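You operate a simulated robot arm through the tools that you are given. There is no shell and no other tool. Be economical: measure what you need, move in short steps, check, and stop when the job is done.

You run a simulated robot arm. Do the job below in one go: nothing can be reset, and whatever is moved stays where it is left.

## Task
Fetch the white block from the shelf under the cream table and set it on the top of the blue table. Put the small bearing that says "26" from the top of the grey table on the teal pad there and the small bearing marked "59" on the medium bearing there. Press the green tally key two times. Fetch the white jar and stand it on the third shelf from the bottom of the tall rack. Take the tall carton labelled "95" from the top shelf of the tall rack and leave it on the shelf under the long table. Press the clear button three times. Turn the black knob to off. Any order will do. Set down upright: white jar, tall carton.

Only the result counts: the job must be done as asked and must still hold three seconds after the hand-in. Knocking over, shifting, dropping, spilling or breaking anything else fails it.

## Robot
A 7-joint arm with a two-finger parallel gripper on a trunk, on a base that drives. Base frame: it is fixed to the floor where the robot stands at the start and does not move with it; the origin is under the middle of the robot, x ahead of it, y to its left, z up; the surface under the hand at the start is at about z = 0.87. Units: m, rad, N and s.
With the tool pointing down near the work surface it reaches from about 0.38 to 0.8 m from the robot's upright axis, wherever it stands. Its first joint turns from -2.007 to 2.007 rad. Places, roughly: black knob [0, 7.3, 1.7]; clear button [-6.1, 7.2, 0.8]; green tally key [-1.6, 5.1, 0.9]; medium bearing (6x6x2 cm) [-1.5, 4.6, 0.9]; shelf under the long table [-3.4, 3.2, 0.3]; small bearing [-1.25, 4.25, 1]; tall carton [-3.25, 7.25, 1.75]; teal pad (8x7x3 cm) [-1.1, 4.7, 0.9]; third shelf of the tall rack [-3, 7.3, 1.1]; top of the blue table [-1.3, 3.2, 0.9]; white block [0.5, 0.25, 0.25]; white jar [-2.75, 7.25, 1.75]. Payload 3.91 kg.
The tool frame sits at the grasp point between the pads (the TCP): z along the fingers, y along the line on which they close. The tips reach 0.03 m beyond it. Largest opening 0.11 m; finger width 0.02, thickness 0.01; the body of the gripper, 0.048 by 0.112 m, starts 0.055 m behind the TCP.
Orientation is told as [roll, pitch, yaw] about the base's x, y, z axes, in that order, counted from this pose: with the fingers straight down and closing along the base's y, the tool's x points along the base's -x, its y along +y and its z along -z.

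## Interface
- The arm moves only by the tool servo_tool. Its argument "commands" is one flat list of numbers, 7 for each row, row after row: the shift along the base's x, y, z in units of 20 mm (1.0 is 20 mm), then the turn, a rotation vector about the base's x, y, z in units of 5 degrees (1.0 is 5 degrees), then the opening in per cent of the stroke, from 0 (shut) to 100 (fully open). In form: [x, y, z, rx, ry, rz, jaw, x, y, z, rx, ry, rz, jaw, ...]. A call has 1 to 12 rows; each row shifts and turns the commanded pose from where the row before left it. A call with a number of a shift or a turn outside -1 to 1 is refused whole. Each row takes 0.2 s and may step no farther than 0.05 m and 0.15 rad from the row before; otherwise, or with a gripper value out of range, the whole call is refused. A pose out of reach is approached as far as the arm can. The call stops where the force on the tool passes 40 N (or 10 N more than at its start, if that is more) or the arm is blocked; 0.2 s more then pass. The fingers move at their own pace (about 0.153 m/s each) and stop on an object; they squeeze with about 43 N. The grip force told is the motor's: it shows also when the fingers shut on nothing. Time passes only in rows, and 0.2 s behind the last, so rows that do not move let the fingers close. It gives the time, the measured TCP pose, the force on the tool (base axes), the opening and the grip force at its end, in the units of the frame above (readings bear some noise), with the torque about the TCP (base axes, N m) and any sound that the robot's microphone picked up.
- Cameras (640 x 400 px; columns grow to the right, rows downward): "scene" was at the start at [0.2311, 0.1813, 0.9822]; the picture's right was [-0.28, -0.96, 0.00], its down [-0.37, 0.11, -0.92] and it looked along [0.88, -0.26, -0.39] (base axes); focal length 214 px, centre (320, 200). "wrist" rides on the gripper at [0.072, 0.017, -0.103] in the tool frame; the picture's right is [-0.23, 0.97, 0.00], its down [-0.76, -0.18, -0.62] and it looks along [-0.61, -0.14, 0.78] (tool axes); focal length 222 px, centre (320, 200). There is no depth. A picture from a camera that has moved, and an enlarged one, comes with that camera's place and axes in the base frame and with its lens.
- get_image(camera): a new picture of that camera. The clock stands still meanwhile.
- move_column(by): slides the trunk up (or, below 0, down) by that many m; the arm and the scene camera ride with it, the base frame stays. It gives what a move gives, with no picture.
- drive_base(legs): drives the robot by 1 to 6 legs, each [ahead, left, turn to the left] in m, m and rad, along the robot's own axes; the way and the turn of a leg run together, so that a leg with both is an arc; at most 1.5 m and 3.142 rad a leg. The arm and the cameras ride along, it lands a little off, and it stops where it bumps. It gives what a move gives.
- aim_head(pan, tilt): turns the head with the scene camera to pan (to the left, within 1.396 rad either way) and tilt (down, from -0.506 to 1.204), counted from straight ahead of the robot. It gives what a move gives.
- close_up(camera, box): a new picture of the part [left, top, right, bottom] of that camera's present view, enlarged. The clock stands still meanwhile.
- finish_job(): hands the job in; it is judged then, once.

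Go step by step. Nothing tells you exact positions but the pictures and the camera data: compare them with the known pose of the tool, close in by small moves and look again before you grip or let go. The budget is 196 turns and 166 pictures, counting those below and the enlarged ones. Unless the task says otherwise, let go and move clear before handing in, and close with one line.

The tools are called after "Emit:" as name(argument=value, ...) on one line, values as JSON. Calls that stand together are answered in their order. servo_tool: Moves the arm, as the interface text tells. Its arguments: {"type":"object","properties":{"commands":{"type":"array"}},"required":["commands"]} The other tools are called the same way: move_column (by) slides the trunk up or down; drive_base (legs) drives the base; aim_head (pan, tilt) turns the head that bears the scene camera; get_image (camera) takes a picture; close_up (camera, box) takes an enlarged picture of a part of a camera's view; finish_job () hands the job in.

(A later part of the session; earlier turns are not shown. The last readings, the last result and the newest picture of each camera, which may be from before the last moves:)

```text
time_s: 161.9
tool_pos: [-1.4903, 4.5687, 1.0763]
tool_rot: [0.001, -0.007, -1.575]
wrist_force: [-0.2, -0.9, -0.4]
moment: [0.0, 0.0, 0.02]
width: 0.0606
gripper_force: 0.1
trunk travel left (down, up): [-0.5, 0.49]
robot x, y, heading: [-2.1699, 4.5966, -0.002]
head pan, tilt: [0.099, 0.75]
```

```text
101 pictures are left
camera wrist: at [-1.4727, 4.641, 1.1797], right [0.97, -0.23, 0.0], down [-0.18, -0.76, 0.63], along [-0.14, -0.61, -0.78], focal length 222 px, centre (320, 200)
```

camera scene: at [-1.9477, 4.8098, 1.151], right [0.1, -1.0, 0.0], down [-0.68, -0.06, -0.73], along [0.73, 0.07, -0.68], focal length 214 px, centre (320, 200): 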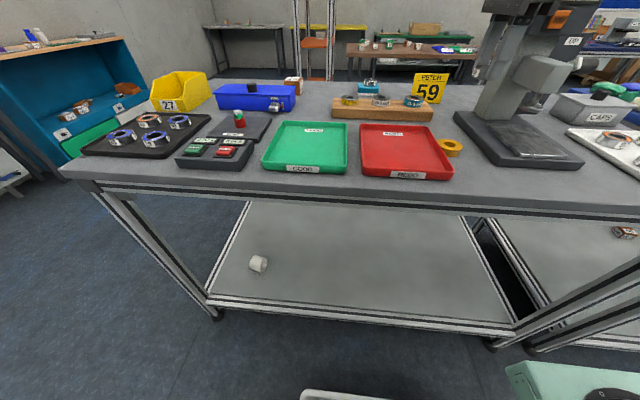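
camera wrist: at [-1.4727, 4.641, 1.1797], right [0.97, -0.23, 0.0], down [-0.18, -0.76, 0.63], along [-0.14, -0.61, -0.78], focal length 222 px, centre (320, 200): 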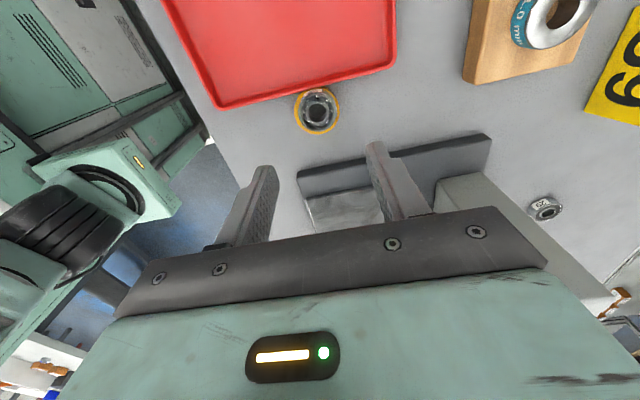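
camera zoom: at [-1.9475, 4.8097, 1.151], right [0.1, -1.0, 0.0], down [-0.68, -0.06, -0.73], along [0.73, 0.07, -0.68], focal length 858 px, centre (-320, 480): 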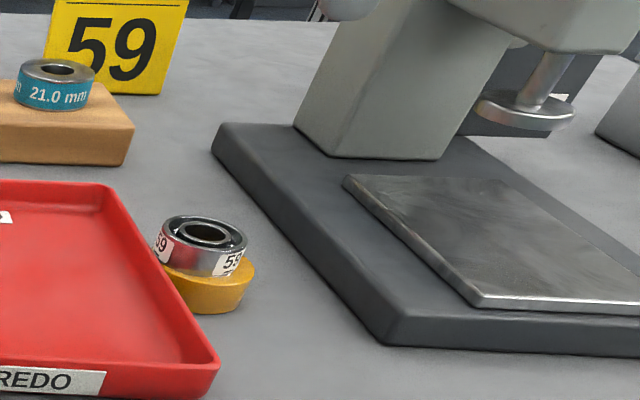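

59 is stacked neatly on the medium bearing. Now turn the tool back, close the fingers and strafe toward the tally keys ("GOOD" green, ≈[-1.58, 5.106]).

Emit:
servo_tool(commands=[-0.3, 0.3, 0.5, 0, 0, 1, 20, -0.3, 0.3, 0.5, 0, 0, 1, 0, -0.3, 0.3, 0.5, 0, 0, 1, 0, -0.3, 0.3, 0, 0, 0, 1, 0, -0.3, 0.3, 0, 0, 0, 1, 0, -0.3, 0.3, 0, 0, 0, 1, 0, -0.3, 0.3, 0, 0, 0, 1, 0, -0.3, 0.3, 0, 0, 0, 1, 0, -0.3, 0, 0, 0, 0, 1, 0, -0.3, 0, 0, 0, 0, 1, 0, -0.3, 0, 0, 0, 0, 1, 0, -0.3, 0, 0, 0, 0, 1, 0])

Emit:
servo_tool(commands=[-0.3, 0, 0, 0, 0, 1, 0, -0.3, 0, 0, 0, 0, 1, 0, -0.3, 0, 0, 0, 0, 1, 0, 0, 0, 0, 0, 0, 1, 0, 0, 0, 0, 0, 0, 1, 0, 0, 0, 0, 0, 0, 1, 0])

Emit:
drive_base(legs=[[0, 0.48, 0]])

Emit:
get_image(camera="scene")

Emit:
get_image(camera="wrist")

```text
time_s: 164.5
tool_pos: [-1.5616, 4.6169, 1.1065]
tool_rot: [0.001, -0.008, -0.525]
wrist_force: [-0.6, 0.0, 0.3]
moment: [0.0, 0.0, 0.04]
width: 0.0
gripper_force: 37.5
trunk travel left (down, up): [-0.5, 0.49]
robot x, y, heading: [-2.1736, 4.5932, -0.004]
head pan, tilt: [0.099, 0.75]
```

```text
time_s: 165.9
tool_pos: [-1.5785, 4.6173, 1.1072]
tool_rot: [0.003, -0.008, -0.001]
wrist_force: [0.5, -0.3, -0.2]
moment: [0.01, 0.0, 0.01]
width: 0.0
gripper_force: 37.8
trunk travel left (down, up): [-0.5, 0.49]
robot x, y, heading: [-2.1728, 4.5928, 0.001]
head pan, tilt: [0.099, 0.75]
```

```text
time_s: 168.8
tool_pos: [-1.579, 5.1053, 1.1072]
tool_rot: [0.003, -0.005, 0.006]
wrist_force: [0.4, -0.2, -0.3]
moment: [0.02, 0.02, -0.02]
width: 0.0
gripper_force: 38.0
trunk travel left (down, up): [-0.5, 0.49]
robot x, y, heading: [-2.17, 5.0786, 0.004]
head pan, tilt: [0.099, 0.75]
```

```text
100 pictures are left
camera scene: at [-1.9494, 5.2954, 1.151], right [0.1, -0.99, 0.0], down [-0.68, -0.07, -0.73], along [0.73, 0.08, -0.68], focal length 214 px, centre (320, 200)
```

scene: 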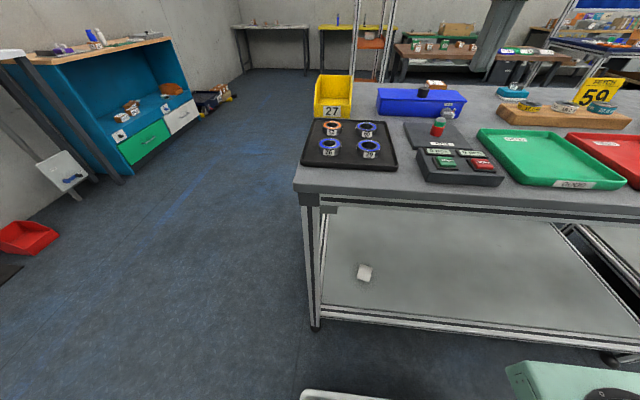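

```text
99 pictures are left
camera wrist: at [-1.6519, 5.1213, 1.2098], right [0.22, 0.97, 0.0], down [0.76, -0.17, 0.63], along [0.61, -0.14, -0.78], focal length 222 px, centre (320, 200)
```

wrist: 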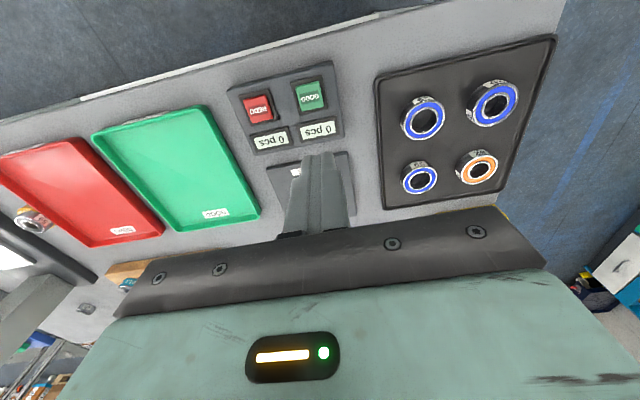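

Key at ≈[-1.588, 5.098, 0.93]. Align above it and descend to just over it.

Emit:
servo_tool(commands=[-0.45, -0.4, -1, 0, 0, 0, 0, 0, 0, -1, 0, 0, 0, 0, 0, 0, -1, 0, 0, 0, 0, 0, 0, -1, 0, 0, 0, 0, 0, 0, -1, 0, 0, 0, 0, 0, 0, -1, 0, 0, 0, 0, 0, 0, 0, 0, 0, 0, 0])

Emit:
close_up(camera="wrist", box=[200, 60, 440, 210])

Emit:
close_up(camera="scene", box=[380, 100, 540, 200])

```text
time_s: 170.4
tool_pos: [-1.5878, 5.0966, 0.9869]
tool_rot: [0.002, -0.008, 0.005]
wrist_force: [0.5, 0.4, -1.0]
moment: [0.0, 0.04, -0.02]
width: 0.0
gripper_force: 37.8
trunk travel left (down, up): [-0.5, 0.49]
robot x, y, heading: [-2.1716, 5.0769, 0.002]
head pan, tilt: [0.099, 0.75]
```

```text
2.67 times, centred on (320, 135) of wrist
camera zoom: at [-1.6597, 5.1128, 1.0897], right [0.22, 0.97, 0.0], down [0.76, -0.17, 0.63], along [0.61, -0.14, -0.78], focal length 592 px, centre (320, 373)
```

zoom: 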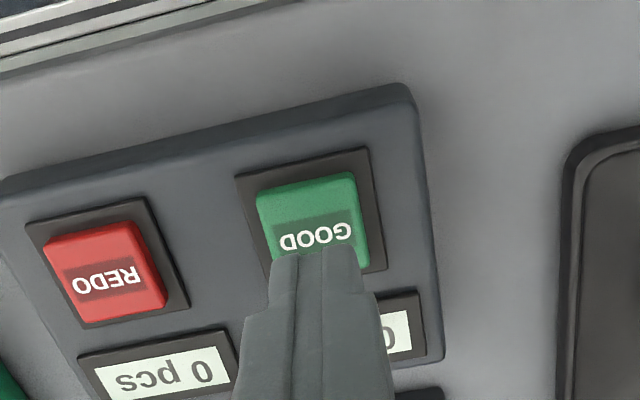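

```text
4.00 times, centred on (460, 150) of scene
camera zoom: at [-1.9494, 5.2954, 1.151], right [0.1, -0.99, 0.0], down [-0.68, -0.07, -0.73], along [0.73, 0.08, -0.68], focal length 858 px, centre (-240, 400)
```

zoom: 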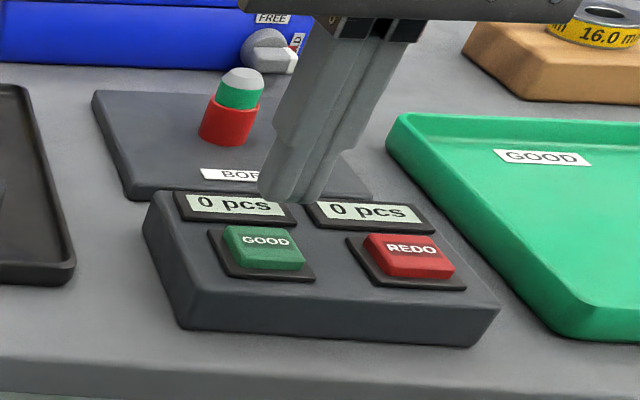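

Nearly over it; shift 6 mm toward me and press gently.

Emit:
servo_tool(commands=[-0.3, -0.1, 0, 0, 0, 0, 0, 0, 0, -0.6, 0, 0, 0, 0, 0, 0, -0.25, 0, 0, 0, 0, 0, 0, -0.25, 0, 0, 0, 0, 0, 0, 0, 0, 0, 0, 0])

Emit:
close_up(camera="scene", box=[380, 100, 540, 200])

```text
time_s: 171.6
tool_pos: [-1.594, 5.0957, 0.9651]
tool_rot: [0.002, -0.006, 0.005]
wrist_force: [-0.6, -0.3, 0.4]
moment: [0.0, 0.02, 0.0]
width: 0.0
gripper_force: 37.9
trunk travel left (down, up): [-0.5, 0.49]
robot x, y, heading: [-2.1762, 5.0737, 0.002]
head pan, tilt: [0.099, 0.75]
```

```text
4.00 times, centred on (460, 150) of scene
camera zoom: at [-1.9494, 5.2954, 1.151], right [0.1, -0.99, 0.0], down [-0.68, -0.07, -0.73], along [0.73, 0.08, -0.68], focal length 858 px, centre (-240, 400)
```

zoom: 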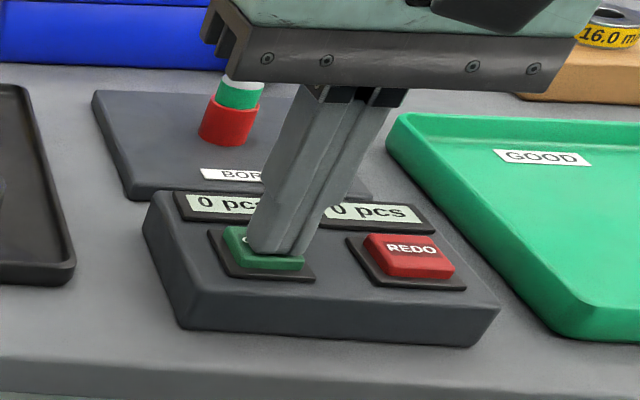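

Tips are just over the key. Press in 2 mm steps.

Emit:
servo_tool(commands=[0, 0.2, 0, 0, 0, 0, 0, 0, 0, -0.1, 0, 0, 0, 0, 0, 0, -0.1, 0, 0, 0, 0, 0, 0, -0.1, 0, 0, 0, 0])

Emit:
close_up(camera="scene", box=[380, 100, 540, 200])

```text
time_s: 172.6
tool_pos: [-1.5939, 5.0996, 0.9593]
tool_rot: [0.001, -0.007, 0.004]
wrist_force: [-0.6, -0.1, 9.4]
moment: [-0.06, 0.04, 0.03]
width: 0.0
gripper_force: 37.2
trunk travel left (down, up): [-0.5, 0.49]
robot x, y, heading: [-2.175, 5.0771, 0.003]
head pan, tilt: [0.099, 0.75]
heard: click
```

```text
4.00 times, centred on (460, 150) of scene
camera zoom: at [-1.9497, 5.2954, 1.1513], right [0.1, -0.99, 0.0], down [-0.68, -0.07, -0.73], along [0.73, 0.08, -0.68], focal length 858 px, centre (-240, 400)
```

zoom: 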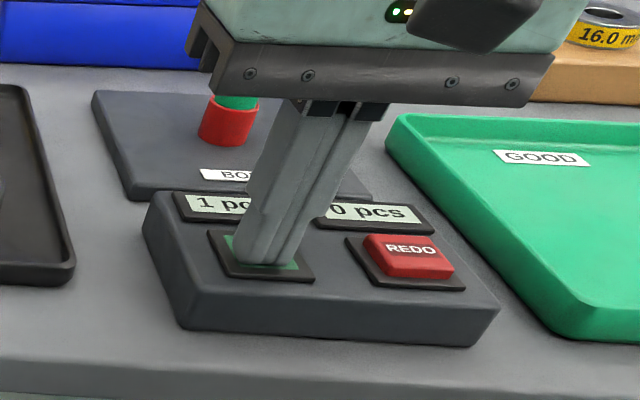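

Clicked: 1 pcs. Release fully, then press once more.

Emit:
servo_tool(commands=[0, 0, 0.4, 0, 0, 0, 0, 0, 0, 0.4, 0, 0, 0, 0, 0, 0, 0, 0, 0, 0, 0])

Emit:
servo_tool(commands=[0, 0, -0.4, 0, 0, 0, 0, 0, 0, -0.2, 0, 0, 0, 0, 0, 0, -0.1, 0, 0, 0, 0, 0, 0, -0.1, 0, 0, 0, 0])

Emit:
close_up(camera="scene", box=[380, 100, 540, 200])

```text
time_s: 173.4
tool_pos: [-1.594, 5.0992, 0.9755]
tool_rot: [0.003, -0.005, 0.005]
wrist_force: [0.3, 0.4, -0.8]
moment: [-0.03, 0.04, 0.0]
width: 0.0
gripper_force: 37.8
trunk travel left (down, up): [-0.5, 0.49]
robot x, y, heading: [-2.1751, 5.0813, 0.003]
head pan, tilt: [0.099, 0.75]
```

```text
time_s: 174.4
tool_pos: [-1.5938, 5.0994, 0.9606]
tool_rot: [0.002, -0.008, 0.006]
wrist_force: [-3.5, -0.8, 9.2]
moment: [0.0, 0.13, -0.01]
width: 0.0
gripper_force: 37.0
trunk travel left (down, up): [-0.5, 0.49]
robot x, y, heading: [-2.1708, 5.0794, 0.004]
head pan, tilt: [0.099, 0.75]
heard: click
```

```text
4.00 times, centred on (460, 150) of scene
camera zoom: at [-1.9498, 5.2953, 1.1513], right [0.1, -0.99, 0.0], down [-0.68, -0.07, -0.73], along [0.73, 0.08, -0.68], focal length 858 px, centre (-240, 400)
```

zoom: 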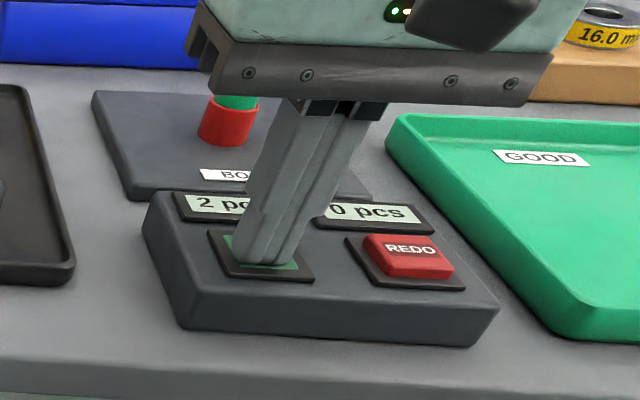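

Tally shows 2 pcs. Lift, retract, and head to the tall rack.

Emit:
servo_tool(commands=[0, 0, 1, 0, 0, 0, 0, 0, 0, 1, 0, 0, 0, 0, 0, 0, 1, 0, 0, 0, 0, -1, 0, 1, 0, 0, 0, 0, -1, 0, 1, 0, 0, 0, 0, -1, 0, 1, 0, 0, 0, 0, -1, 0, 1, 0, 0, 0, 0, -1, 0, 1, 0, 0, 0, 0, -1, 0, 1, 0, 0, 0, 0, -0.5, 0, 1, 0, 0, 0, 0])

Emit:
drive_base(legs=[[0, 0.85, 0], [0, 0, 1.567]])

Emit:
move_column(by=0.4)

Emit:
aim_head(pan=0.5, tilt=0.2)

Emit:
get_image(camera="scene")

```text
time_s: 176.6
tool_pos: [-1.724, 5.1003, 1.1599]
tool_rot: [0.002, -0.007, 0.005]
wrist_force: [0.2, 0.2, 0.3]
moment: [-0.01, 0.02, 0.0]
width: 0.0
gripper_force: 37.4
trunk travel left (down, up): [-0.5, 0.49]
robot x, y, heading: [-2.1722, 5.0773, 0.003]
head pan, tilt: [0.099, 0.75]
```

```text
time_s: 184.8
tool_pos: [-2.1929, 6.361, 1.1589]
tool_rot: [0.003, -0.006, 1.566]
wrist_force: [0.5, -0.6, 0.0]
moment: [0.01, 0.02, -0.01]
width: 0.0
gripper_force: 37.8
trunk travel left (down, up): [-0.5, 0.49]
robot x, y, heading: [-2.1753, 5.9123, 1.57]
head pan, tilt: [0.099, 0.75]
```

```text
time_s: 188.7
tool_pos: [-2.1926, 6.363, 1.5578]
tool_rot: [0.001, -0.005, 1.568]
wrist_force: [-0.5, 0.5, 0.2]
moment: [-0.01, 0.03, 0.05]
width: 0.0001
gripper_force: 37.4
trunk travel left (down, up): [-0.9, 0.09]
robot x, y, heading: [-2.1769, 5.9134, 1.564]
head pan, tilt: [0.099, 0.75]
```

```text
time_s: 189.7
tool_pos: [-2.1939, 6.3618, 1.5588]
tool_rot: [0.0, -0.008, 1.568]
wrist_force: [-0.6, 0.5, -1.0]
moment: [-0.02, -0.01, 0.03]
width: 0.0001
gripper_force: 38.2
trunk travel left (down, up): [-0.9, 0.09]
robot x, y, heading: [-2.1718, 5.9175, 1.567]
head pan, tilt: [0.499, 0.201]
```

```text
93 pictures are left
camera scene: at [-2.4243, 6.141, 1.6006], right [0.88, 0.47, 0.0], down [0.1, -0.18, -0.98], along [-0.47, 0.86, -0.2], focal length 214 px, centre (320, 200)
```

scene: 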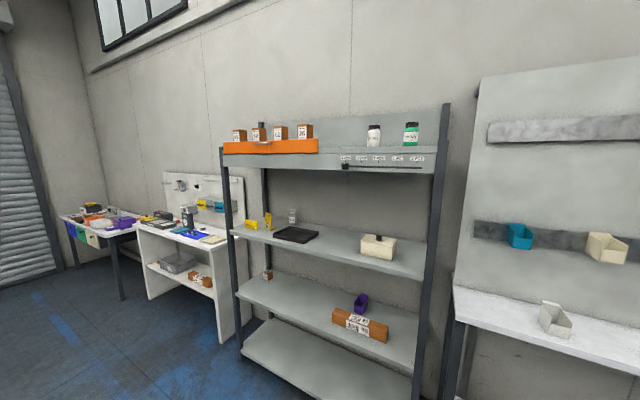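

The rack is ahead-left: jars and cartons on top. Strafe in front of it.

Emit:
drive_base(legs=[[0, 0.75, 0]])

Emit:
aim_head(pan=0.0, tilt=0.15)

Emit:
get_image(camera="scene")

Emit:
close_up(camera="scene", box=[160, 90, 480, 290])

```text
time_s: 193.7
tool_pos: [-2.9436, 6.3633, 1.5593]
tool_rot: [0.003, -0.007, 1.574]
wrist_force: [-0.5, 0.6, -0.4]
moment: [-0.01, -0.02, 0.0]
width: 0.0
gripper_force: 37.5
trunk travel left (down, up): [-0.9, 0.09]
robot x, y, heading: [-2.9196, 5.9136, 1.574]
head pan, tilt: [0.499, 0.201]
```

```text
time_s: 194.6
tool_pos: [-2.943, 6.3629, 1.5586]
tool_rot: [0.002, -0.007, 1.574]
wrist_force: [-0.5, 0.0, 1.5]
moment: [0.04, -0.03, 0.01]
width: 0.0002
gripper_force: 37.4
trunk travel left (down, up): [-0.9, 0.09]
robot x, y, heading: [-2.9216, 5.9131, 1.574]
head pan, tilt: [0.0, 0.15]
```

```text
92 pictures are left
camera scene: at [-3.1282, 6.1507, 1.6054], right [1.0, 0.0, 0.0], down [0.0, -0.15, -0.99], along [0.0, 0.99, -0.15], focal length 214 px, centre (320, 200)
```

scene: 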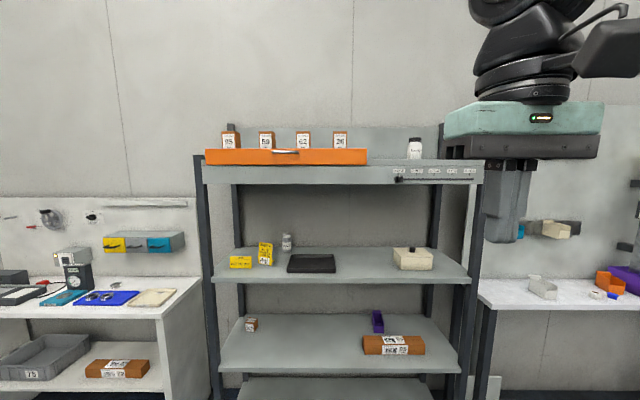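

```text
2.00 times, centred on (320, 190) of scene
camera zoom: at [-3.1282, 6.1507, 1.6054], right [1.0, 0.0, 0.0], down [0.0, -0.15, -0.99], along [0.0, 0.99, -0.15], focal length 429 px, centre (320, 220)
```

zoom: 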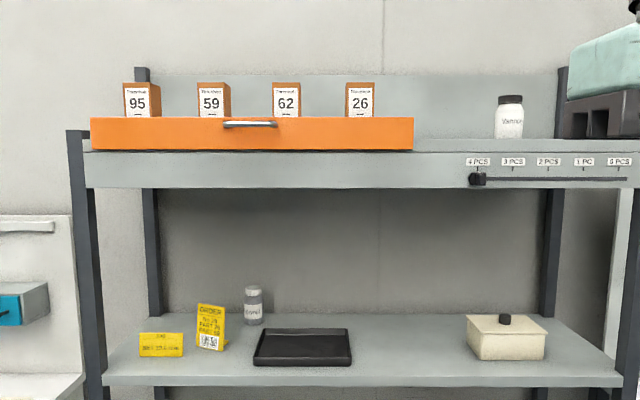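

Four cartons (95, 59, 62, 26) stand behind an orange fence; the white jar is at ≈[-2.68, 7.2], shelf top ≈1.65. Raise the tool and pitch it 45° forward with open jaws before coming closer.

Emit:
move_column(by=0.09)

Emit:
servo_tool(commands=[0, 0, 1, 1, 0, 0, 100, 0, 0, 1, 1, 0, 0, 100, 0, 0, 1, 1, 0, 0, 100, 0, 0, 1, 1, 0, 0, 100, 0, 0, 1, 1, 0, 0, 100, 0, 0, 1, 1, 0, 0, 100, 0, 0, 1, 1, 0, 0, 100, 0, 0, 1, 1, 0, 0, 100, 0, 0, 1, 1, 0, 0, 100, 0, 0, 1, 0, 0, 0, 100])

Emit:
get_image(camera="wrist")

```text
time_s: 195.9
tool_pos: [-2.9427, 6.3631, 1.6496]
tool_rot: [0.003, -0.007, 1.574]
wrist_force: [-0.3, -0.1, -0.2]
moment: [0.01, -0.02, 0.02]
width: 0.0
gripper_force: 37.8
trunk travel left (down, up): [-0.99, 0.0]
robot x, y, heading: [-2.9223, 5.9144, 1.573]
head pan, tilt: [0.0, 0.15]
```

```text
time_s: 198.1
tool_pos: [-2.9855, 6.4077, 1.8251]
tool_rot: [-0.003, -0.793, 1.576]
wrist_force: [0.0, 0.1, -1.4]
moment: [-0.02, 0.02, 0.0]
width: 0.11
gripper_force: 0.0
out of reach, approached as far as the arm can: row 2, 3, 5, 6, 8, 9
trunk travel left (down, up): [-0.99, 0.0]
robot x, y, heading: [-2.9219, 5.9144, 1.573]
head pan, tilt: [0.0, 0.15]
```

```text
90 pictures are left
camera wrist: at [-3.0016, 6.2827, 1.845], right [-0.97, 0.16, 0.16], down [0.18, 0.09, 0.98], along [0.14, 0.98, -0.12], focal length 222 px, centre (320, 200)
```

wrist: 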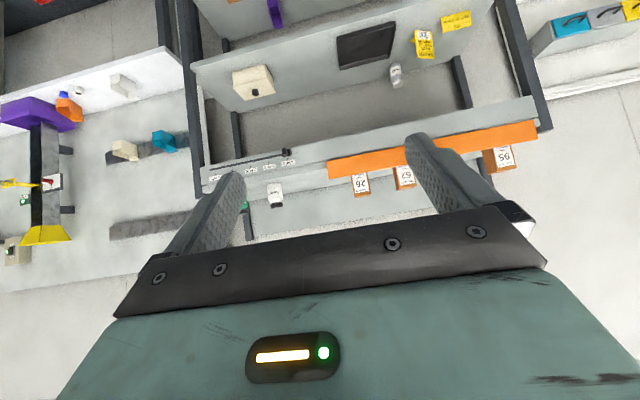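

Now come closer to the rack, lined up with the jar.

Emit:
drive_base(legs=[[0.45, -0.25, 0]])

Emit:
aim_head(pan=-0.1, tilt=0.2)

Emit:
get_image(camera="scene")

Emit:
get_image(camera="wrist")

```text
time_s: 201.1
tool_pos: [-2.7444, 6.8526, 1.8236]
tool_rot: [-0.002, -0.792, 1.582]
wrist_force: [-0.1, -0.1, 1.1]
moment: [-0.01, 0.02, -0.01]
width: 0.1099
gripper_force: 0.1
trunk travel left (down, up): [-0.99, 0.0]
robot x, y, heading: [-2.6769, 6.3606, 1.584]
head pan, tilt: [0.0, 0.15]
```

```text
time_s: 201.7
tool_pos: [-2.7434, 6.8538, 1.8248]
tool_rot: [0.0, -0.792, 1.581]
wrist_force: [-0.8, -0.6, 0.5]
moment: [-0.01, -0.03, 0.0]
width: 0.11
gripper_force: 0.0
trunk travel left (down, up): [-0.99, 0.0]
robot x, y, heading: [-2.6781, 6.3608, 1.576]
head pan, tilt: [-0.099, 0.201]
```

```text
89 pictures are left
camera scene: at [-2.8761, 6.5959, 1.6907], right [1.0, -0.09, 0.0], down [-0.02, -0.2, -0.98], along [0.09, 0.98, -0.2], focal length 214 px, centre (320, 200)
```

scene: 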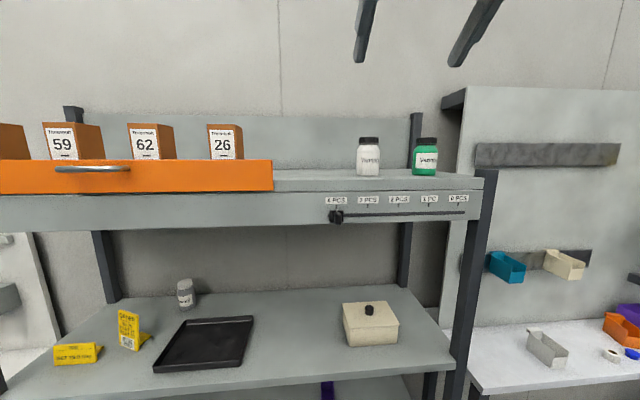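

```text
88 pictures are left
camera wrist: at [-2.7595, 6.7283, 1.8449], right [-0.98, 0.15, 0.16], down [0.18, 0.09, 0.98], along [0.13, 0.98, -0.12], focal length 222 px, centre (320, 200)
```

wrist: 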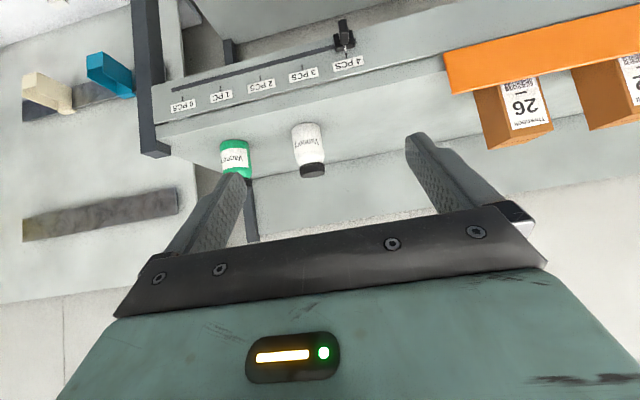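

White jar ≈[-2.70, 7.143, 1.685] with a green jar 13 cm right of it. Move to a standoff and look again.

Emit:
servo_tool(commands=[0.2, 0.95, -0.2, 0, 0, 0, 85, 0.2, 0.95, -0.2, 0, 0, 0, 85, 0.2, 0.95, -0.25, 0, 0, 0, 85, 0.2, 0.95, -0.25, 0, 0, 0, 85, 0.2, 0.95, -0.25, 0, 0, 0, 85, 0.2, 0.95, -0.25, 0, 0, 0, 85, 0.2, 0.95, -0.25, 0, 0, 0, 85, 0.2, 0.95, -0.25, 0, 0, 0, 85, 0.2, 0.95, -0.25, 0, 0, 0, 85, 0.2, 0.95, -0.25, 0, 0, 0, 85, 0.2, 0.95, -0.3, 0, 0, 0, 85, 0, 0, 0, 0, 0, 0, 85])

Emit:
get_image(camera="scene")

Emit:
get_image(camera="wrist")

```text
time_s: 204.3
tool_pos: [-2.6998, 7.0624, 1.769]
tool_rot: [-0.002, -0.793, 1.584]
wrist_force: [0.0, -0.5, 1.0]
moment: [-0.02, -0.03, 0.02]
width: 0.0934
gripper_force: 0.1
trunk travel left (down, up): [-0.99, 0.0]
robot x, y, heading: [-2.6778, 6.3613, 1.585]
head pan, tilt: [-0.099, 0.201]
```

```text
87 pictures are left
camera scene: at [-2.8761, 6.5962, 1.6906], right [1.0, -0.09, 0.0], down [-0.02, -0.2, -0.98], along [0.09, 0.98, -0.2], focal length 214 px, centre (320, 200)
```

scene: 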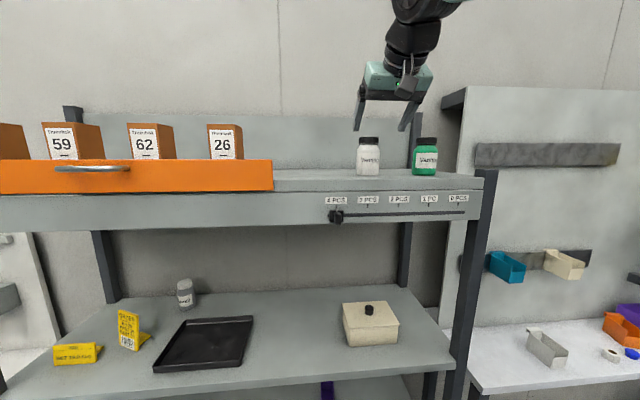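

```text
86 pictures are left
camera wrist: at [-2.7157, 6.9371, 1.7903], right [-0.98, 0.15, 0.16], down [0.18, 0.09, 0.98], along [0.13, 0.98, -0.12], focal length 222 px, centre (320, 200)
```

wrist: 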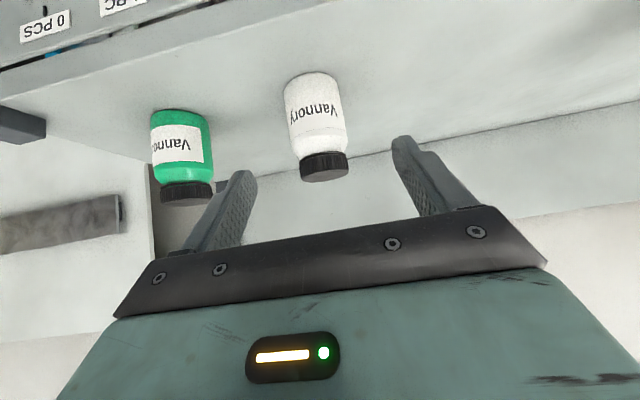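

Jar refined to [-2.697, 7.155, 1.683]. Move in diagonally.

Emit:
servo_tool(commands=[0.04, 0.8, -0.7, 0, 0, 0, 85, 0.04, 0.8, -0.7, 0, 0, 0, 85, 0.04, 0.8, -0.7, 0, 0, 0, 85, 0.04, 0.8, -0.7, 0, 0, 0, 85, 0.04, 0.8, -0.6, 0, 0, 0, 85, 0, 0, 0, 0, 0, 0, 85])

Emit:
get_image(camera="wrist")

Emit:
close_up(camera="scene", box=[310, 90, 470, 190])

```text
time_s: 205.7
tool_pos: [-2.6958, 7.143, 1.702]
tool_rot: [0.0, -0.791, 1.58]
wrist_force: [0.1, -0.6, 0.4]
moment: [0.01, 0.01, -0.02]
width: 0.0936
gripper_force: 0.1
trunk travel left (down, up): [-0.99, 0.0]
robot x, y, heading: [-2.6764, 6.3579, 1.58]
head pan, tilt: [-0.099, 0.201]
```

```text
85 pictures are left
camera wrist: at [-2.7117, 7.0175, 1.7235], right [-0.98, 0.15, 0.16], down [0.18, 0.09, 0.98], along [0.13, 0.98, -0.12], focal length 222 px, centre (320, 200)
```

wrist: 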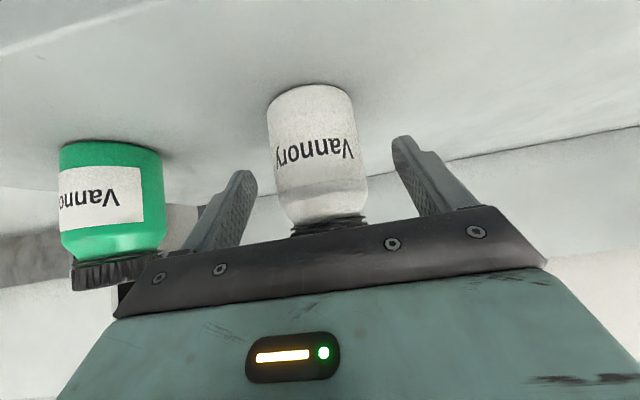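

```text
4.00 times, centred on (390, 140) of scene
camera zoom: at [-2.8761, 6.5962, 1.6906], right [1.0, -0.09, 0.0], down [-0.02, -0.2, -0.98], along [0.09, 0.98, -0.2], focal length 858 px, centre (40, 440)
```

zoom: 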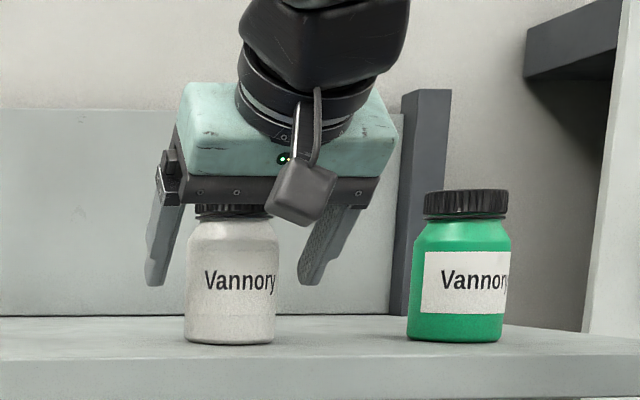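

Jar centre y≈7.147; shift back 6 mm and close.

Emit:
servo_tool(commands=[-0.05, -0.35, 0, 0, 0, 0, 85, 0, 0, 0, 0, 0, 0, 65, 0, 0, 0, 0, 0, 0, 40, 0, 0, 0, 0, 0, 0, 40, 0, 0, 0, 0, 0, 0, 40])

Emit:
get_image(camera="wrist")

Emit:
close_up(camera="scene", box=[310, 90, 470, 190])

```text
time_s: 206.9
tool_pos: [-2.6971, 7.1358, 1.7024]
tool_rot: [-0.001, -0.792, 1.581]
wrist_force: [0.4, 0.3, 0.2]
moment: [0.03, -0.01, -0.06]
width: 0.0575
gripper_force: 42.1
trunk travel left (down, up): [-0.99, 0.0]
robot x, y, heading: [-2.6804, 6.3654, 1.585]
head pan, tilt: [-0.099, 0.201]
```

```text
83 pictures are left
camera wrist: at [-2.7129, 7.0101, 1.7231], right [-0.98, 0.15, 0.16], down [0.18, 0.09, 0.98], along [0.13, 0.98, -0.12], focal length 222 px, centre (320, 200)
```

wrist: 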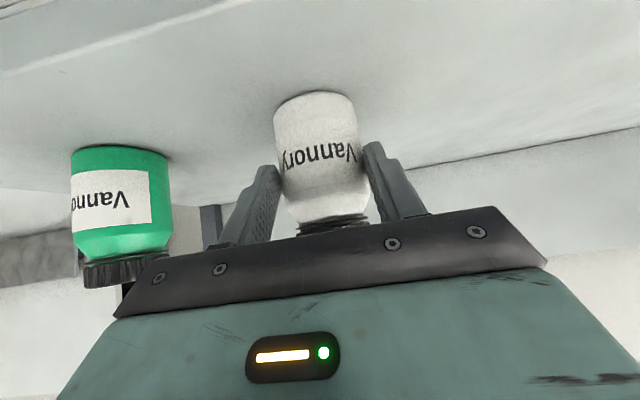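

```text
4.00 times, centred on (390, 140) of scene
camera zoom: at [-2.876, 6.596, 1.6907], right [1.0, -0.09, 0.0], down [-0.02, -0.2, -0.98], along [0.09, 0.98, -0.2], focal length 858 px, centre (40, 440)
```

zoom: 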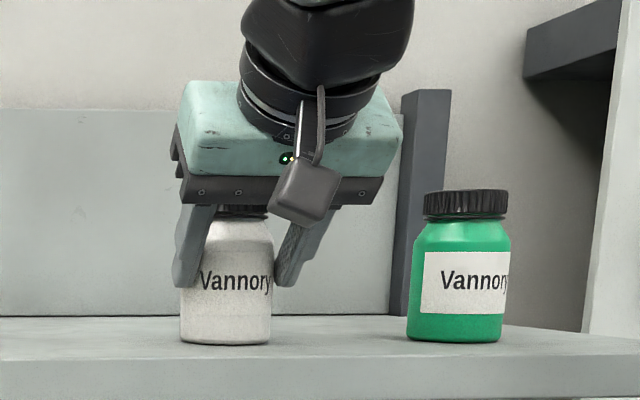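

Jar held at 5.75 cm. Lift it, back the base out, and lower the trunk to third-shelf height.

Emit:
servo_tool(commands=[0, 0, 0.6, 0, 0, 0, 40, 0, 0, 1, 0, 0, 0, 40, 0, 0, 1, 0, 0, 0, 40, 0, -0.5, 0.8, 0, 0, 0, 40, 0, -1, 0, 0, 0, 0, 40, 0, -1, 0, 0, 0, 0, 40, 0, -1, 0, 0, 0, 0, 40, 0, -1, 0, 0, 0, 0, 40])

Emit:
drive_base(legs=[[-0.4, 0, 0]])

Emit:
move_column(by=-0.52)

Emit:
aim_head(pan=0.0, tilt=0.25)

Emit:
get_image(camera="scene")

Emit:
get_image(camera="wrist")

```text
time_s: 208.7
tool_pos: [-2.6973, 7.0465, 1.7691]
tool_rot: [-0.002, -0.79, 1.58]
wrist_force: [0.1, -0.1, -1.4]
moment: [-0.08, 0.02, 0.03]
width: 0.0573
gripper_force: 43.7
trunk travel left (down, up): [-0.99, 0.0]
robot x, y, heading: [-2.681, 6.3623, 1.579]
head pan, tilt: [-0.099, 0.201]
```

```text
time_s: 211.2
tool_pos: [-2.6893, 6.6452, 1.7699]
tool_rot: [-0.002, -0.792, 1.572]
wrist_force: [0.0, -0.1, -1.7]
moment: [-0.09, 0.02, 0.0]
width: 0.0572
gripper_force: 43.3
trunk travel left (down, up): [-0.99, 0.0]
robot x, y, heading: [-2.6774, 5.9608, 1.574]
head pan, tilt: [-0.099, 0.201]
```

```text
refused: -0.52 is not a number from -0.4 to 0.4
```

```text
time_s: 211.9
tool_pos: [-2.6894, 6.6449, 1.7705]
tool_rot: [-0.003, -0.792, 1.574]
wrist_force: [-0.6, -0.3, -1.9]
moment: [-0.08, 0.0, 0.03]
width: 0.057
gripper_force: 42.9
trunk travel left (down, up): [-0.99, 0.0]
robot x, y, heading: [-2.6782, 5.9584, 1.57]
head pan, tilt: [0.0, 0.25]
```

```text
81 pictures are left
camera scene: at [-2.8817, 6.1967, 1.6861], right [1.0, 0.0, 0.0], down [0.0, -0.25, -0.97], along [0.0, 0.97, -0.25], focal length 214 px, centre (320, 200)
```

scene: 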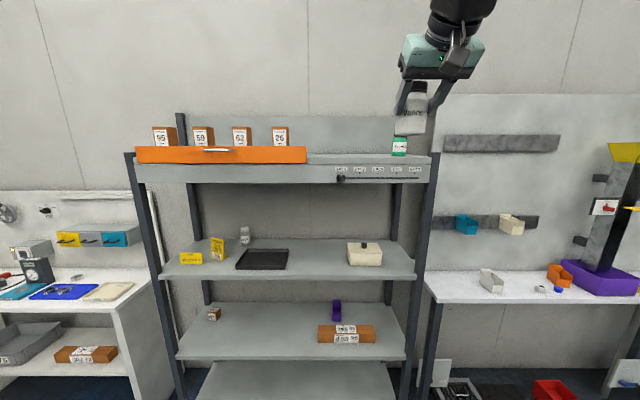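

```text
80 pictures are left
camera wrist: at [-2.7061, 6.52, 1.7912], right [-0.97, 0.16, 0.16], down [0.18, 0.09, 0.98], along [0.14, 0.98, -0.12], focal length 222 px, centre (320, 200)
```

wrist: 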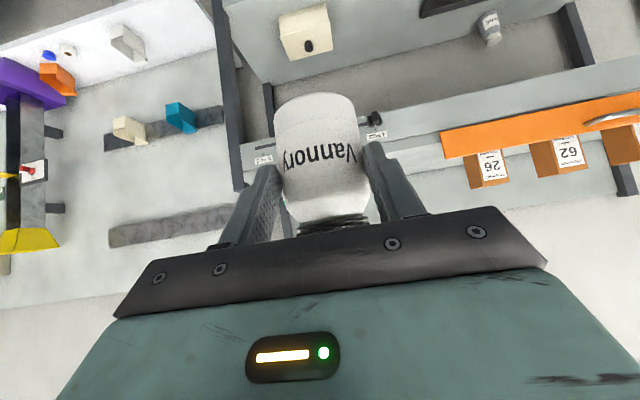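

Lower in two moves, shift left toward the free gap on the third shelf, and approach.

Emit:
move_column(by=-0.4)

Emit:
move_column(by=-0.12)

Emit:
drive_base(legs=[[0, 0.17, 0], [0.32, 0, 0]])

Emit:
aim_head(pan=-0.1, tilt=0.35)

Emit:
get_image(camera="scene")

Emit:
get_image(camera="wrist")

```text
time_s: 215.7
tool_pos: [-2.689, 6.645, 1.3702]
tool_rot: [0.0, -0.793, 1.574]
wrist_force: [-0.6, 0.2, -2.8]
moment: [-0.07, 0.0, 0.01]
width: 0.0569
gripper_force: 43.2
trunk travel left (down, up): [-0.59, 0.4]
robot x, y, heading: [-2.681, 5.958, 1.573]
head pan, tilt: [0.0, 0.25]
```

```text
time_s: 217.2
tool_pos: [-2.6901, 6.6457, 1.2491]
tool_rot: [-0.003, -0.791, 1.572]
wrist_force: [1.1, 0.3, -2.1]
moment: [-0.06, -0.01, -0.03]
width: 0.0568
gripper_force: 42.7
trunk travel left (down, up): [-0.47, 0.52]
robot x, y, heading: [-2.6761, 5.9575, 1.572]
head pan, tilt: [0.0, 0.25]
```

```text
time_s: 220.4
tool_pos: [-2.8592, 6.9593, 1.2504]
tool_rot: [-0.003, -0.792, 1.571]
wrist_force: [-0.9, 0.7, -1.5]
moment: [-0.07, 0.0, 0.03]
width: 0.0565
gripper_force: 42.8
trunk travel left (down, up): [-0.47, 0.52]
robot x, y, heading: [-2.8495, 6.2677, 1.57]
head pan, tilt: [0.0, 0.25]
```

```text
time_s: 221.1
tool_pos: [-2.8596, 6.9585, 1.2495]
tool_rot: [-0.003, -0.791, 1.574]
wrist_force: [-0.5, -1.6, -2.1]
moment: [-0.08, -0.01, 0.01]
width: 0.0565
gripper_force: 43.2
trunk travel left (down, up): [-0.47, 0.52]
robot x, y, heading: [-2.8466, 6.2722, 1.568]
head pan, tilt: [-0.099, 0.351]
```

```text
79 pictures are left
camera scene: at [-3.0425, 6.5092, 1.1567], right [1.0, -0.1, 0.0], down [-0.03, -0.34, -0.94], along [0.09, 0.93, -0.34], focal length 214 px, centre (320, 200)
```

scene: 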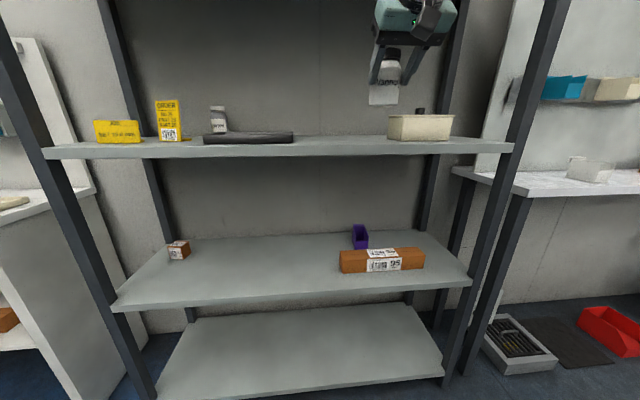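

```text
78 pictures are left
camera wrist: at [-2.876, 6.8332, 1.2712], right [-0.97, 0.16, 0.16], down [0.18, 0.09, 0.98], along [0.14, 0.98, -0.12], focal length 222 px, centre (320, 200)
```

wrist: 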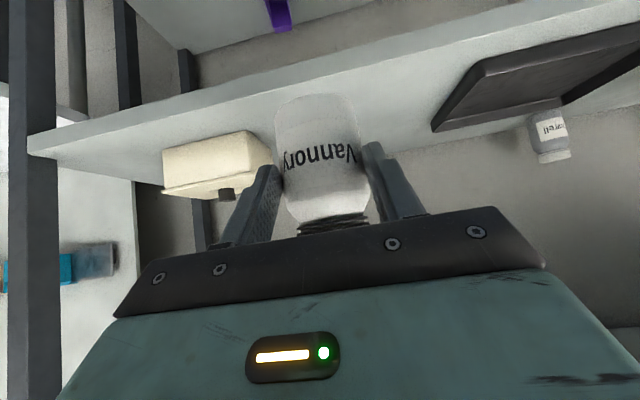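

Gap centre is at x≈−2.905 between tray and box. Shift, advance, then extend over the shelf.

Emit:
drive_base(legs=[[0.1, 0.045, 0]])

Emit:
servo_tool(commands=[0, 1, -0.2, 0, 0, 0, 40, 0, 1, -0.2, 0, 0, 0, 40, 0, 1, -0.2, 0, 0, 0, 40, 0, 1, -0.2, 0, 0, 0, 40, 0, 1, -0.2, 0, 0, 0, 40, 0, 0, 0, 0, 0, 0, 40])

Emit:
get_image(camera="scene")

Emit:
get_image(camera="wrist")

```text
time_s: 222.2
tool_pos: [-2.9048, 7.0587, 1.25]
tool_rot: [-0.002, -0.79, 1.573]
wrist_force: [-0.1, 0.8, -1.0]
moment: [-0.04, 0.0, -0.01]
width: 0.0564
gripper_force: 42.8
trunk travel left (down, up): [-0.47, 0.52]
robot x, y, heading: [-2.8971, 6.3712, 1.572]
head pan, tilt: [-0.099, 0.351]
```

```text
time_s: 223.7
tool_pos: [-2.9058, 7.1587, 1.23]
tool_rot: [-0.004, -0.791, 1.573]
wrist_force: [0.3, 0.7, -1.4]
moment: [-0.1, 0.01, -0.01]
width: 0.0563
gripper_force: 43.1
trunk travel left (down, up): [-0.47, 0.52]
robot x, y, heading: [-2.8942, 6.3708, 1.575]
head pan, tilt: [-0.099, 0.351]
```

```text
77 pictures are left
camera scene: at [-3.0878, 6.6095, 1.1567], right [0.99, -0.1, 0.0], down [-0.03, -0.34, -0.94], along [0.09, 0.93, -0.34], focal length 214 px, centre (320, 200)
```

scene: 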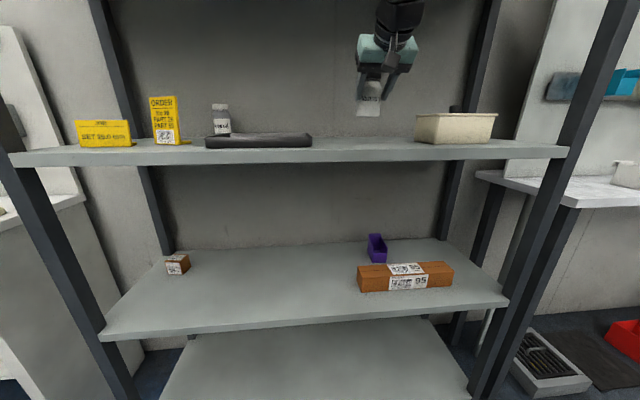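

```text
76 pictures are left
camera wrist: at [-2.9215, 7.0336, 1.2512], right [-0.97, 0.16, 0.16], down [0.18, 0.09, 0.98], along [0.14, 0.98, -0.12], focal length 222 px, centre (320, 200)
```

wrist: 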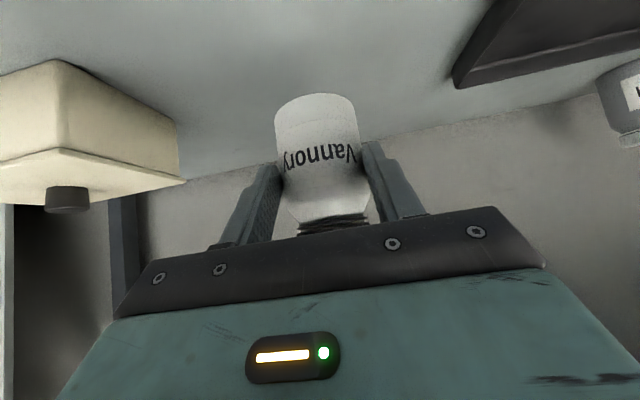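

Positioned over the gap. Lower gently until contact.

Emit:
servo_tool(commands=[0, 0, -0.7, 0, 0, 0, 40, 0, 0, -0.7, 0, 0, 0, 40, 0, 0, -0.25, 0, 0, 0, 40, 0, 0, -0.2, 0, 0, 0, 40, 0, 0, -0.2, 0, 0, 0, 40, 0, 0, -0.2, 0, 0, 0, 40, 0, 0, -0.15, 0, 0, 0, 40, 0, 0, -0.15, 0, 0, 0, 40, 0, 0, -0.15, 0, 0, 0, 40, 0, 0, -0.15, 0, 0, 0, 40])

Emit:
close_up(camera="scene", box=[300, 40, 460, 160])

```text
time_s: 225.8
tool_pos: [-2.9058, 7.1596, 1.1732]
tool_rot: [-0.003, -0.793, 1.573]
wrist_force: [-1.2, 0.3, -1.6]
moment: [-0.06, 0.0, -0.01]
width: 0.0561
gripper_force: 43.2
trunk travel left (down, up): [-0.47, 0.52]
robot x, y, heading: [-2.8912, 6.3714, 1.57]
head pan, tilt: [-0.099, 0.351]
```

```text
3.33 times, centred on (380, 100) of scene
camera zoom: at [-3.0879, 6.6095, 1.1567], right [0.99, -0.1, 0.0], down [-0.03, -0.34, -0.94], along [0.09, 0.93, -0.34], focal length 715 px, centre (120, 533)
```

zoom: 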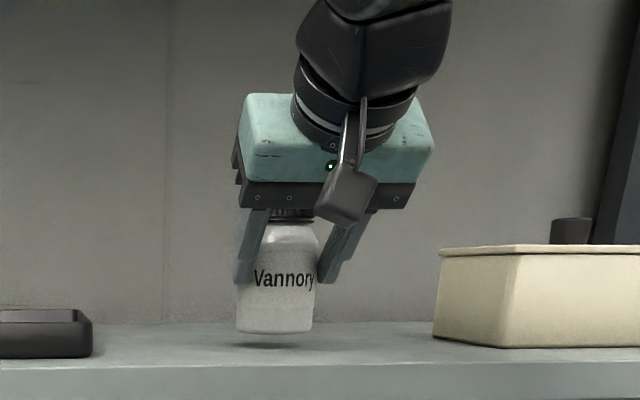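

Emit:
servo_tool(commands=[0, 0, -0.15, 0, 0, 0, 40, 0, 0, -0.1, 0, 0, 0, 40, 0, 0, -0.1, 0, 0, 0, 40, 0, 0, -0.1, 0, 0, 0, 40, 0, 0, -0.1, 0, 0, 0, 40, 0, 0, -0.1, 0, 0, 0, 40])

Emit:
close_up(camera="scene", box=[300, 40, 460, 160])

```text
time_s: 227.2
tool_pos: [-2.9034, 7.1586, 1.1624]
tool_rot: [-0.002, -0.794, 1.574]
wrist_force: [-0.7, 1.7, 4.3]
moment: [0.09, 0.03, 0.0]
width: 0.0564
gripper_force: 43.1
trunk travel left (down, up): [-0.47, 0.52]
robot x, y, heading: [-2.8965, 6.3706, 1.566]
head pan, tilt: [-0.099, 0.351]
```

```text
3.33 times, centred on (380, 100) of scene
camera zoom: at [-3.0879, 6.6094, 1.1569], right [0.99, -0.1, 0.0], down [-0.03, -0.34, -0.94], along [0.09, 0.93, -0.34], focal length 715 px, centre (120, 533)
```

zoom: 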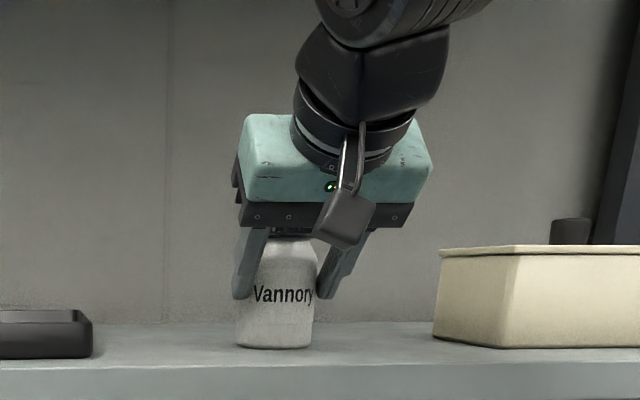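

Contact. Open and withdraw along the tool axis.

Emit:
servo_tool(commands=[0, 0, -0.05, 0, 0, 0, 40, 0, 0, 0, 0, 0, 0, 60, 0, 0, 0, 0, 0, 0, 90, 0, 0, 0, 0, 0, 0, 90, 0, -0.7, 0.7, 0, 0, 0, 90, 0, -0.7, 0.7, 0, 0, 0, 90, 0, -0.7, 0.7, 0, 0, 0, 90, 0, -0.7, 0.7, 0, 0, 0, 90, 0, -0.7, 0.7, 0, 0, 0, 90, 0, -0.7, 0.7, 0, 0, 0, 90, 0, -0.7, 0.7, 0, 0, 0, 90, 0, -1, 0, 0, 0, 0, 90])

Emit:
close_up(camera="scene", box=[300, 40, 460, 160])

```text
time_s: 229.8
tool_pos: [-2.9058, 7.0415, 1.2565]
tool_rot: [-0.003, -0.79, 1.571]
wrist_force: [0.3, 0.4, 0.3]
moment: [0.0, 0.0, -0.01]
width: 0.099
gripper_force: 0.0
trunk travel left (down, up): [-0.47, 0.52]
robot x, y, heading: [-2.8922, 6.3759, 1.571]
head pan, tilt: [-0.099, 0.351]
```

```text
3.33 times, centred on (380, 100) of scene
camera zoom: at [-3.0879, 6.6096, 1.1566], right [0.99, -0.1, 0.0], down [-0.03, -0.34, -0.94], along [0.09, 0.93, -0.34], focal length 715 px, centre (120, 533)
```

zoom: 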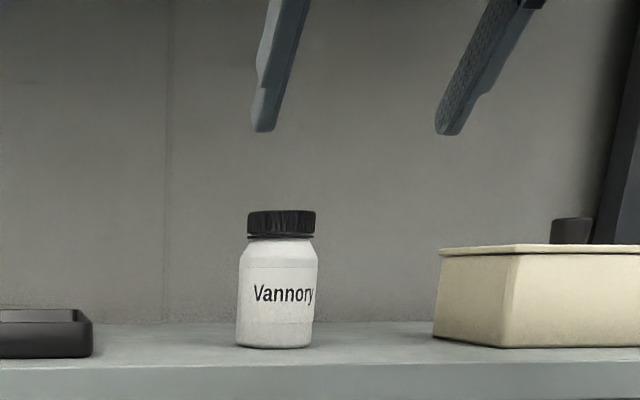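

Jar stands upright on the third shelf. Back out, raise fully, and move across to carton 95.

Emit:
drive_base(legs=[[-0.42, 0, 0], [0, 0.62, 0]])

Emit:
move_column(by=0.4)

Emit:
move_column(by=0.12)

Emit:
servo_tool(commands=[0, 0, 1, 0, 0, 0, 90, 0, 0, 1, 0, 0, 0, 90, 0, 0, 0.5, 0, 0, 0, 90])

Emit:
drive_base(legs=[[0.3, 0, 0]])

Emit:
aim_head(pan=0.0, tilt=0.15)

Emit:
get_image(camera="scene")

Emit:
get_image(camera="wrist")

```text
time_s: 235.5
tool_pos: [-3.5179, 6.6185, 1.2572]
tool_rot: [-0.001, -0.791, 1.57]
wrist_force: [0.7, 0.2, 0.0]
moment: [0.01, 0.01, 0.02]
width: 0.099
gripper_force: 0.2
trunk travel left (down, up): [-0.47, 0.52]
robot x, y, heading: [-3.5092, 5.9488, 1.569]
head pan, tilt: [-0.099, 0.351]
```

```text
time_s: 239.3
tool_pos: [-3.5188, 6.6198, 1.6568]
tool_rot: [0.0, -0.79, 1.569]
wrist_force: [-0.7, 1.1, 0.7]
moment: [-0.01, 0.0, -0.01]
width: 0.0989
gripper_force: 0.0
trunk travel left (down, up): [-0.87, 0.12]
robot x, y, heading: [-3.5035, 5.9529, 1.568]
head pan, tilt: [-0.099, 0.351]
```

```text
time_s: 240.8
tool_pos: [-3.5175, 6.6198, 1.7762]
tool_rot: [-0.001, -0.789, 1.572]
wrist_force: [-0.1, -1.9, -0.2]
moment: [-0.01, -0.03, -0.02]
width: 0.0987
gripper_force: 0.1
trunk travel left (down, up): [-0.99, 0.0]
robot x, y, heading: [-3.5054, 5.9472, 1.566]
head pan, tilt: [-0.099, 0.351]
```

```text
time_s: 241.6
tool_pos: [-3.5183, 6.6192, 1.8264]
tool_rot: [-0.003, -0.79, 1.57]
wrist_force: [-0.2, 0.0, 0.3]
moment: [-0.01, 0.01, 0.02]
width: 0.0988
gripper_force: 0.1
trunk travel left (down, up): [-0.99, 0.0]
robot x, y, heading: [-3.5082, 5.9486, 1.566]
head pan, tilt: [-0.099, 0.351]
```

```text
time_s: 243.7
tool_pos: [-3.5177, 6.9264, 1.826]
tool_rot: [-0.001, -0.792, 1.573]
wrist_force: [-0.5, 0.1, 0.1]
moment: [0.03, -0.01, 0.01]
width: 0.099
gripper_force: 0.1
trunk travel left (down, up): [-0.99, 0.0]
robot x, y, heading: [-3.505, 6.2548, 1.567]
head pan, tilt: [-0.099, 0.351]
```

```text
time_s: 244.4
tool_pos: [-3.5181, 6.9273, 1.8267]
tool_rot: [-0.003, -0.789, 1.574]
wrist_force: [0.1, 0.8, 0.0]
moment: [0.0, 0.02, 0.02]
width: 0.0989
gripper_force: 0.0
trunk travel left (down, up): [-0.99, 0.0]
robot x, y, heading: [-3.5024, 6.2533, 1.573]
head pan, tilt: [0.0, 0.15]
```

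```text
72 pictures are left
camera scene: at [-3.7107, 6.4935, 1.6953], right [1.0, 0.0, 0.0], down [0.0, -0.15, -0.99], along [0.0, 0.99, -0.15], focal length 214 px, centre (320, 200)
```

scene: 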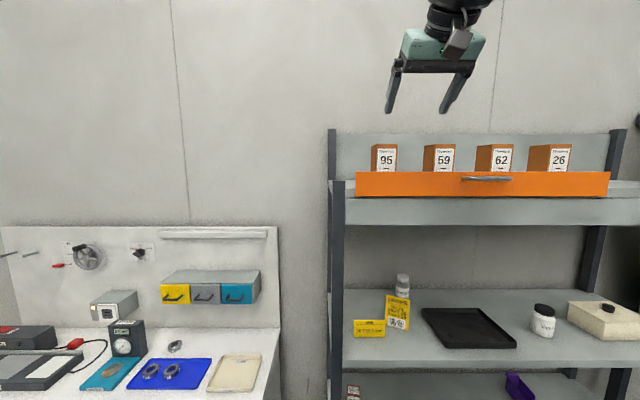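

```text
71 pictures are left
camera wrist: at [-3.535, 6.8014, 1.8472], right [-0.97, 0.16, 0.16], down [0.18, 0.09, 0.98], along [0.14, 0.98, -0.12], focal length 222 px, centre (320, 200)
```

wrist: 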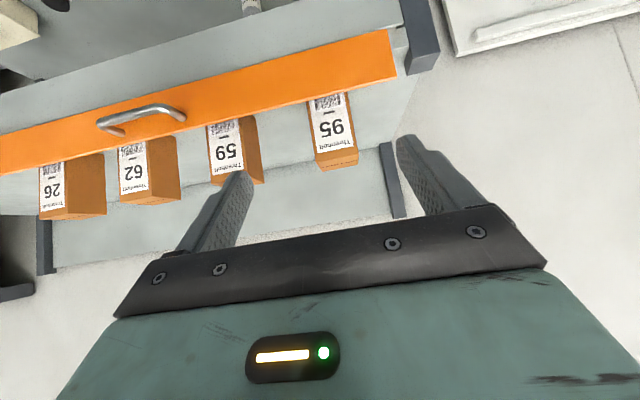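

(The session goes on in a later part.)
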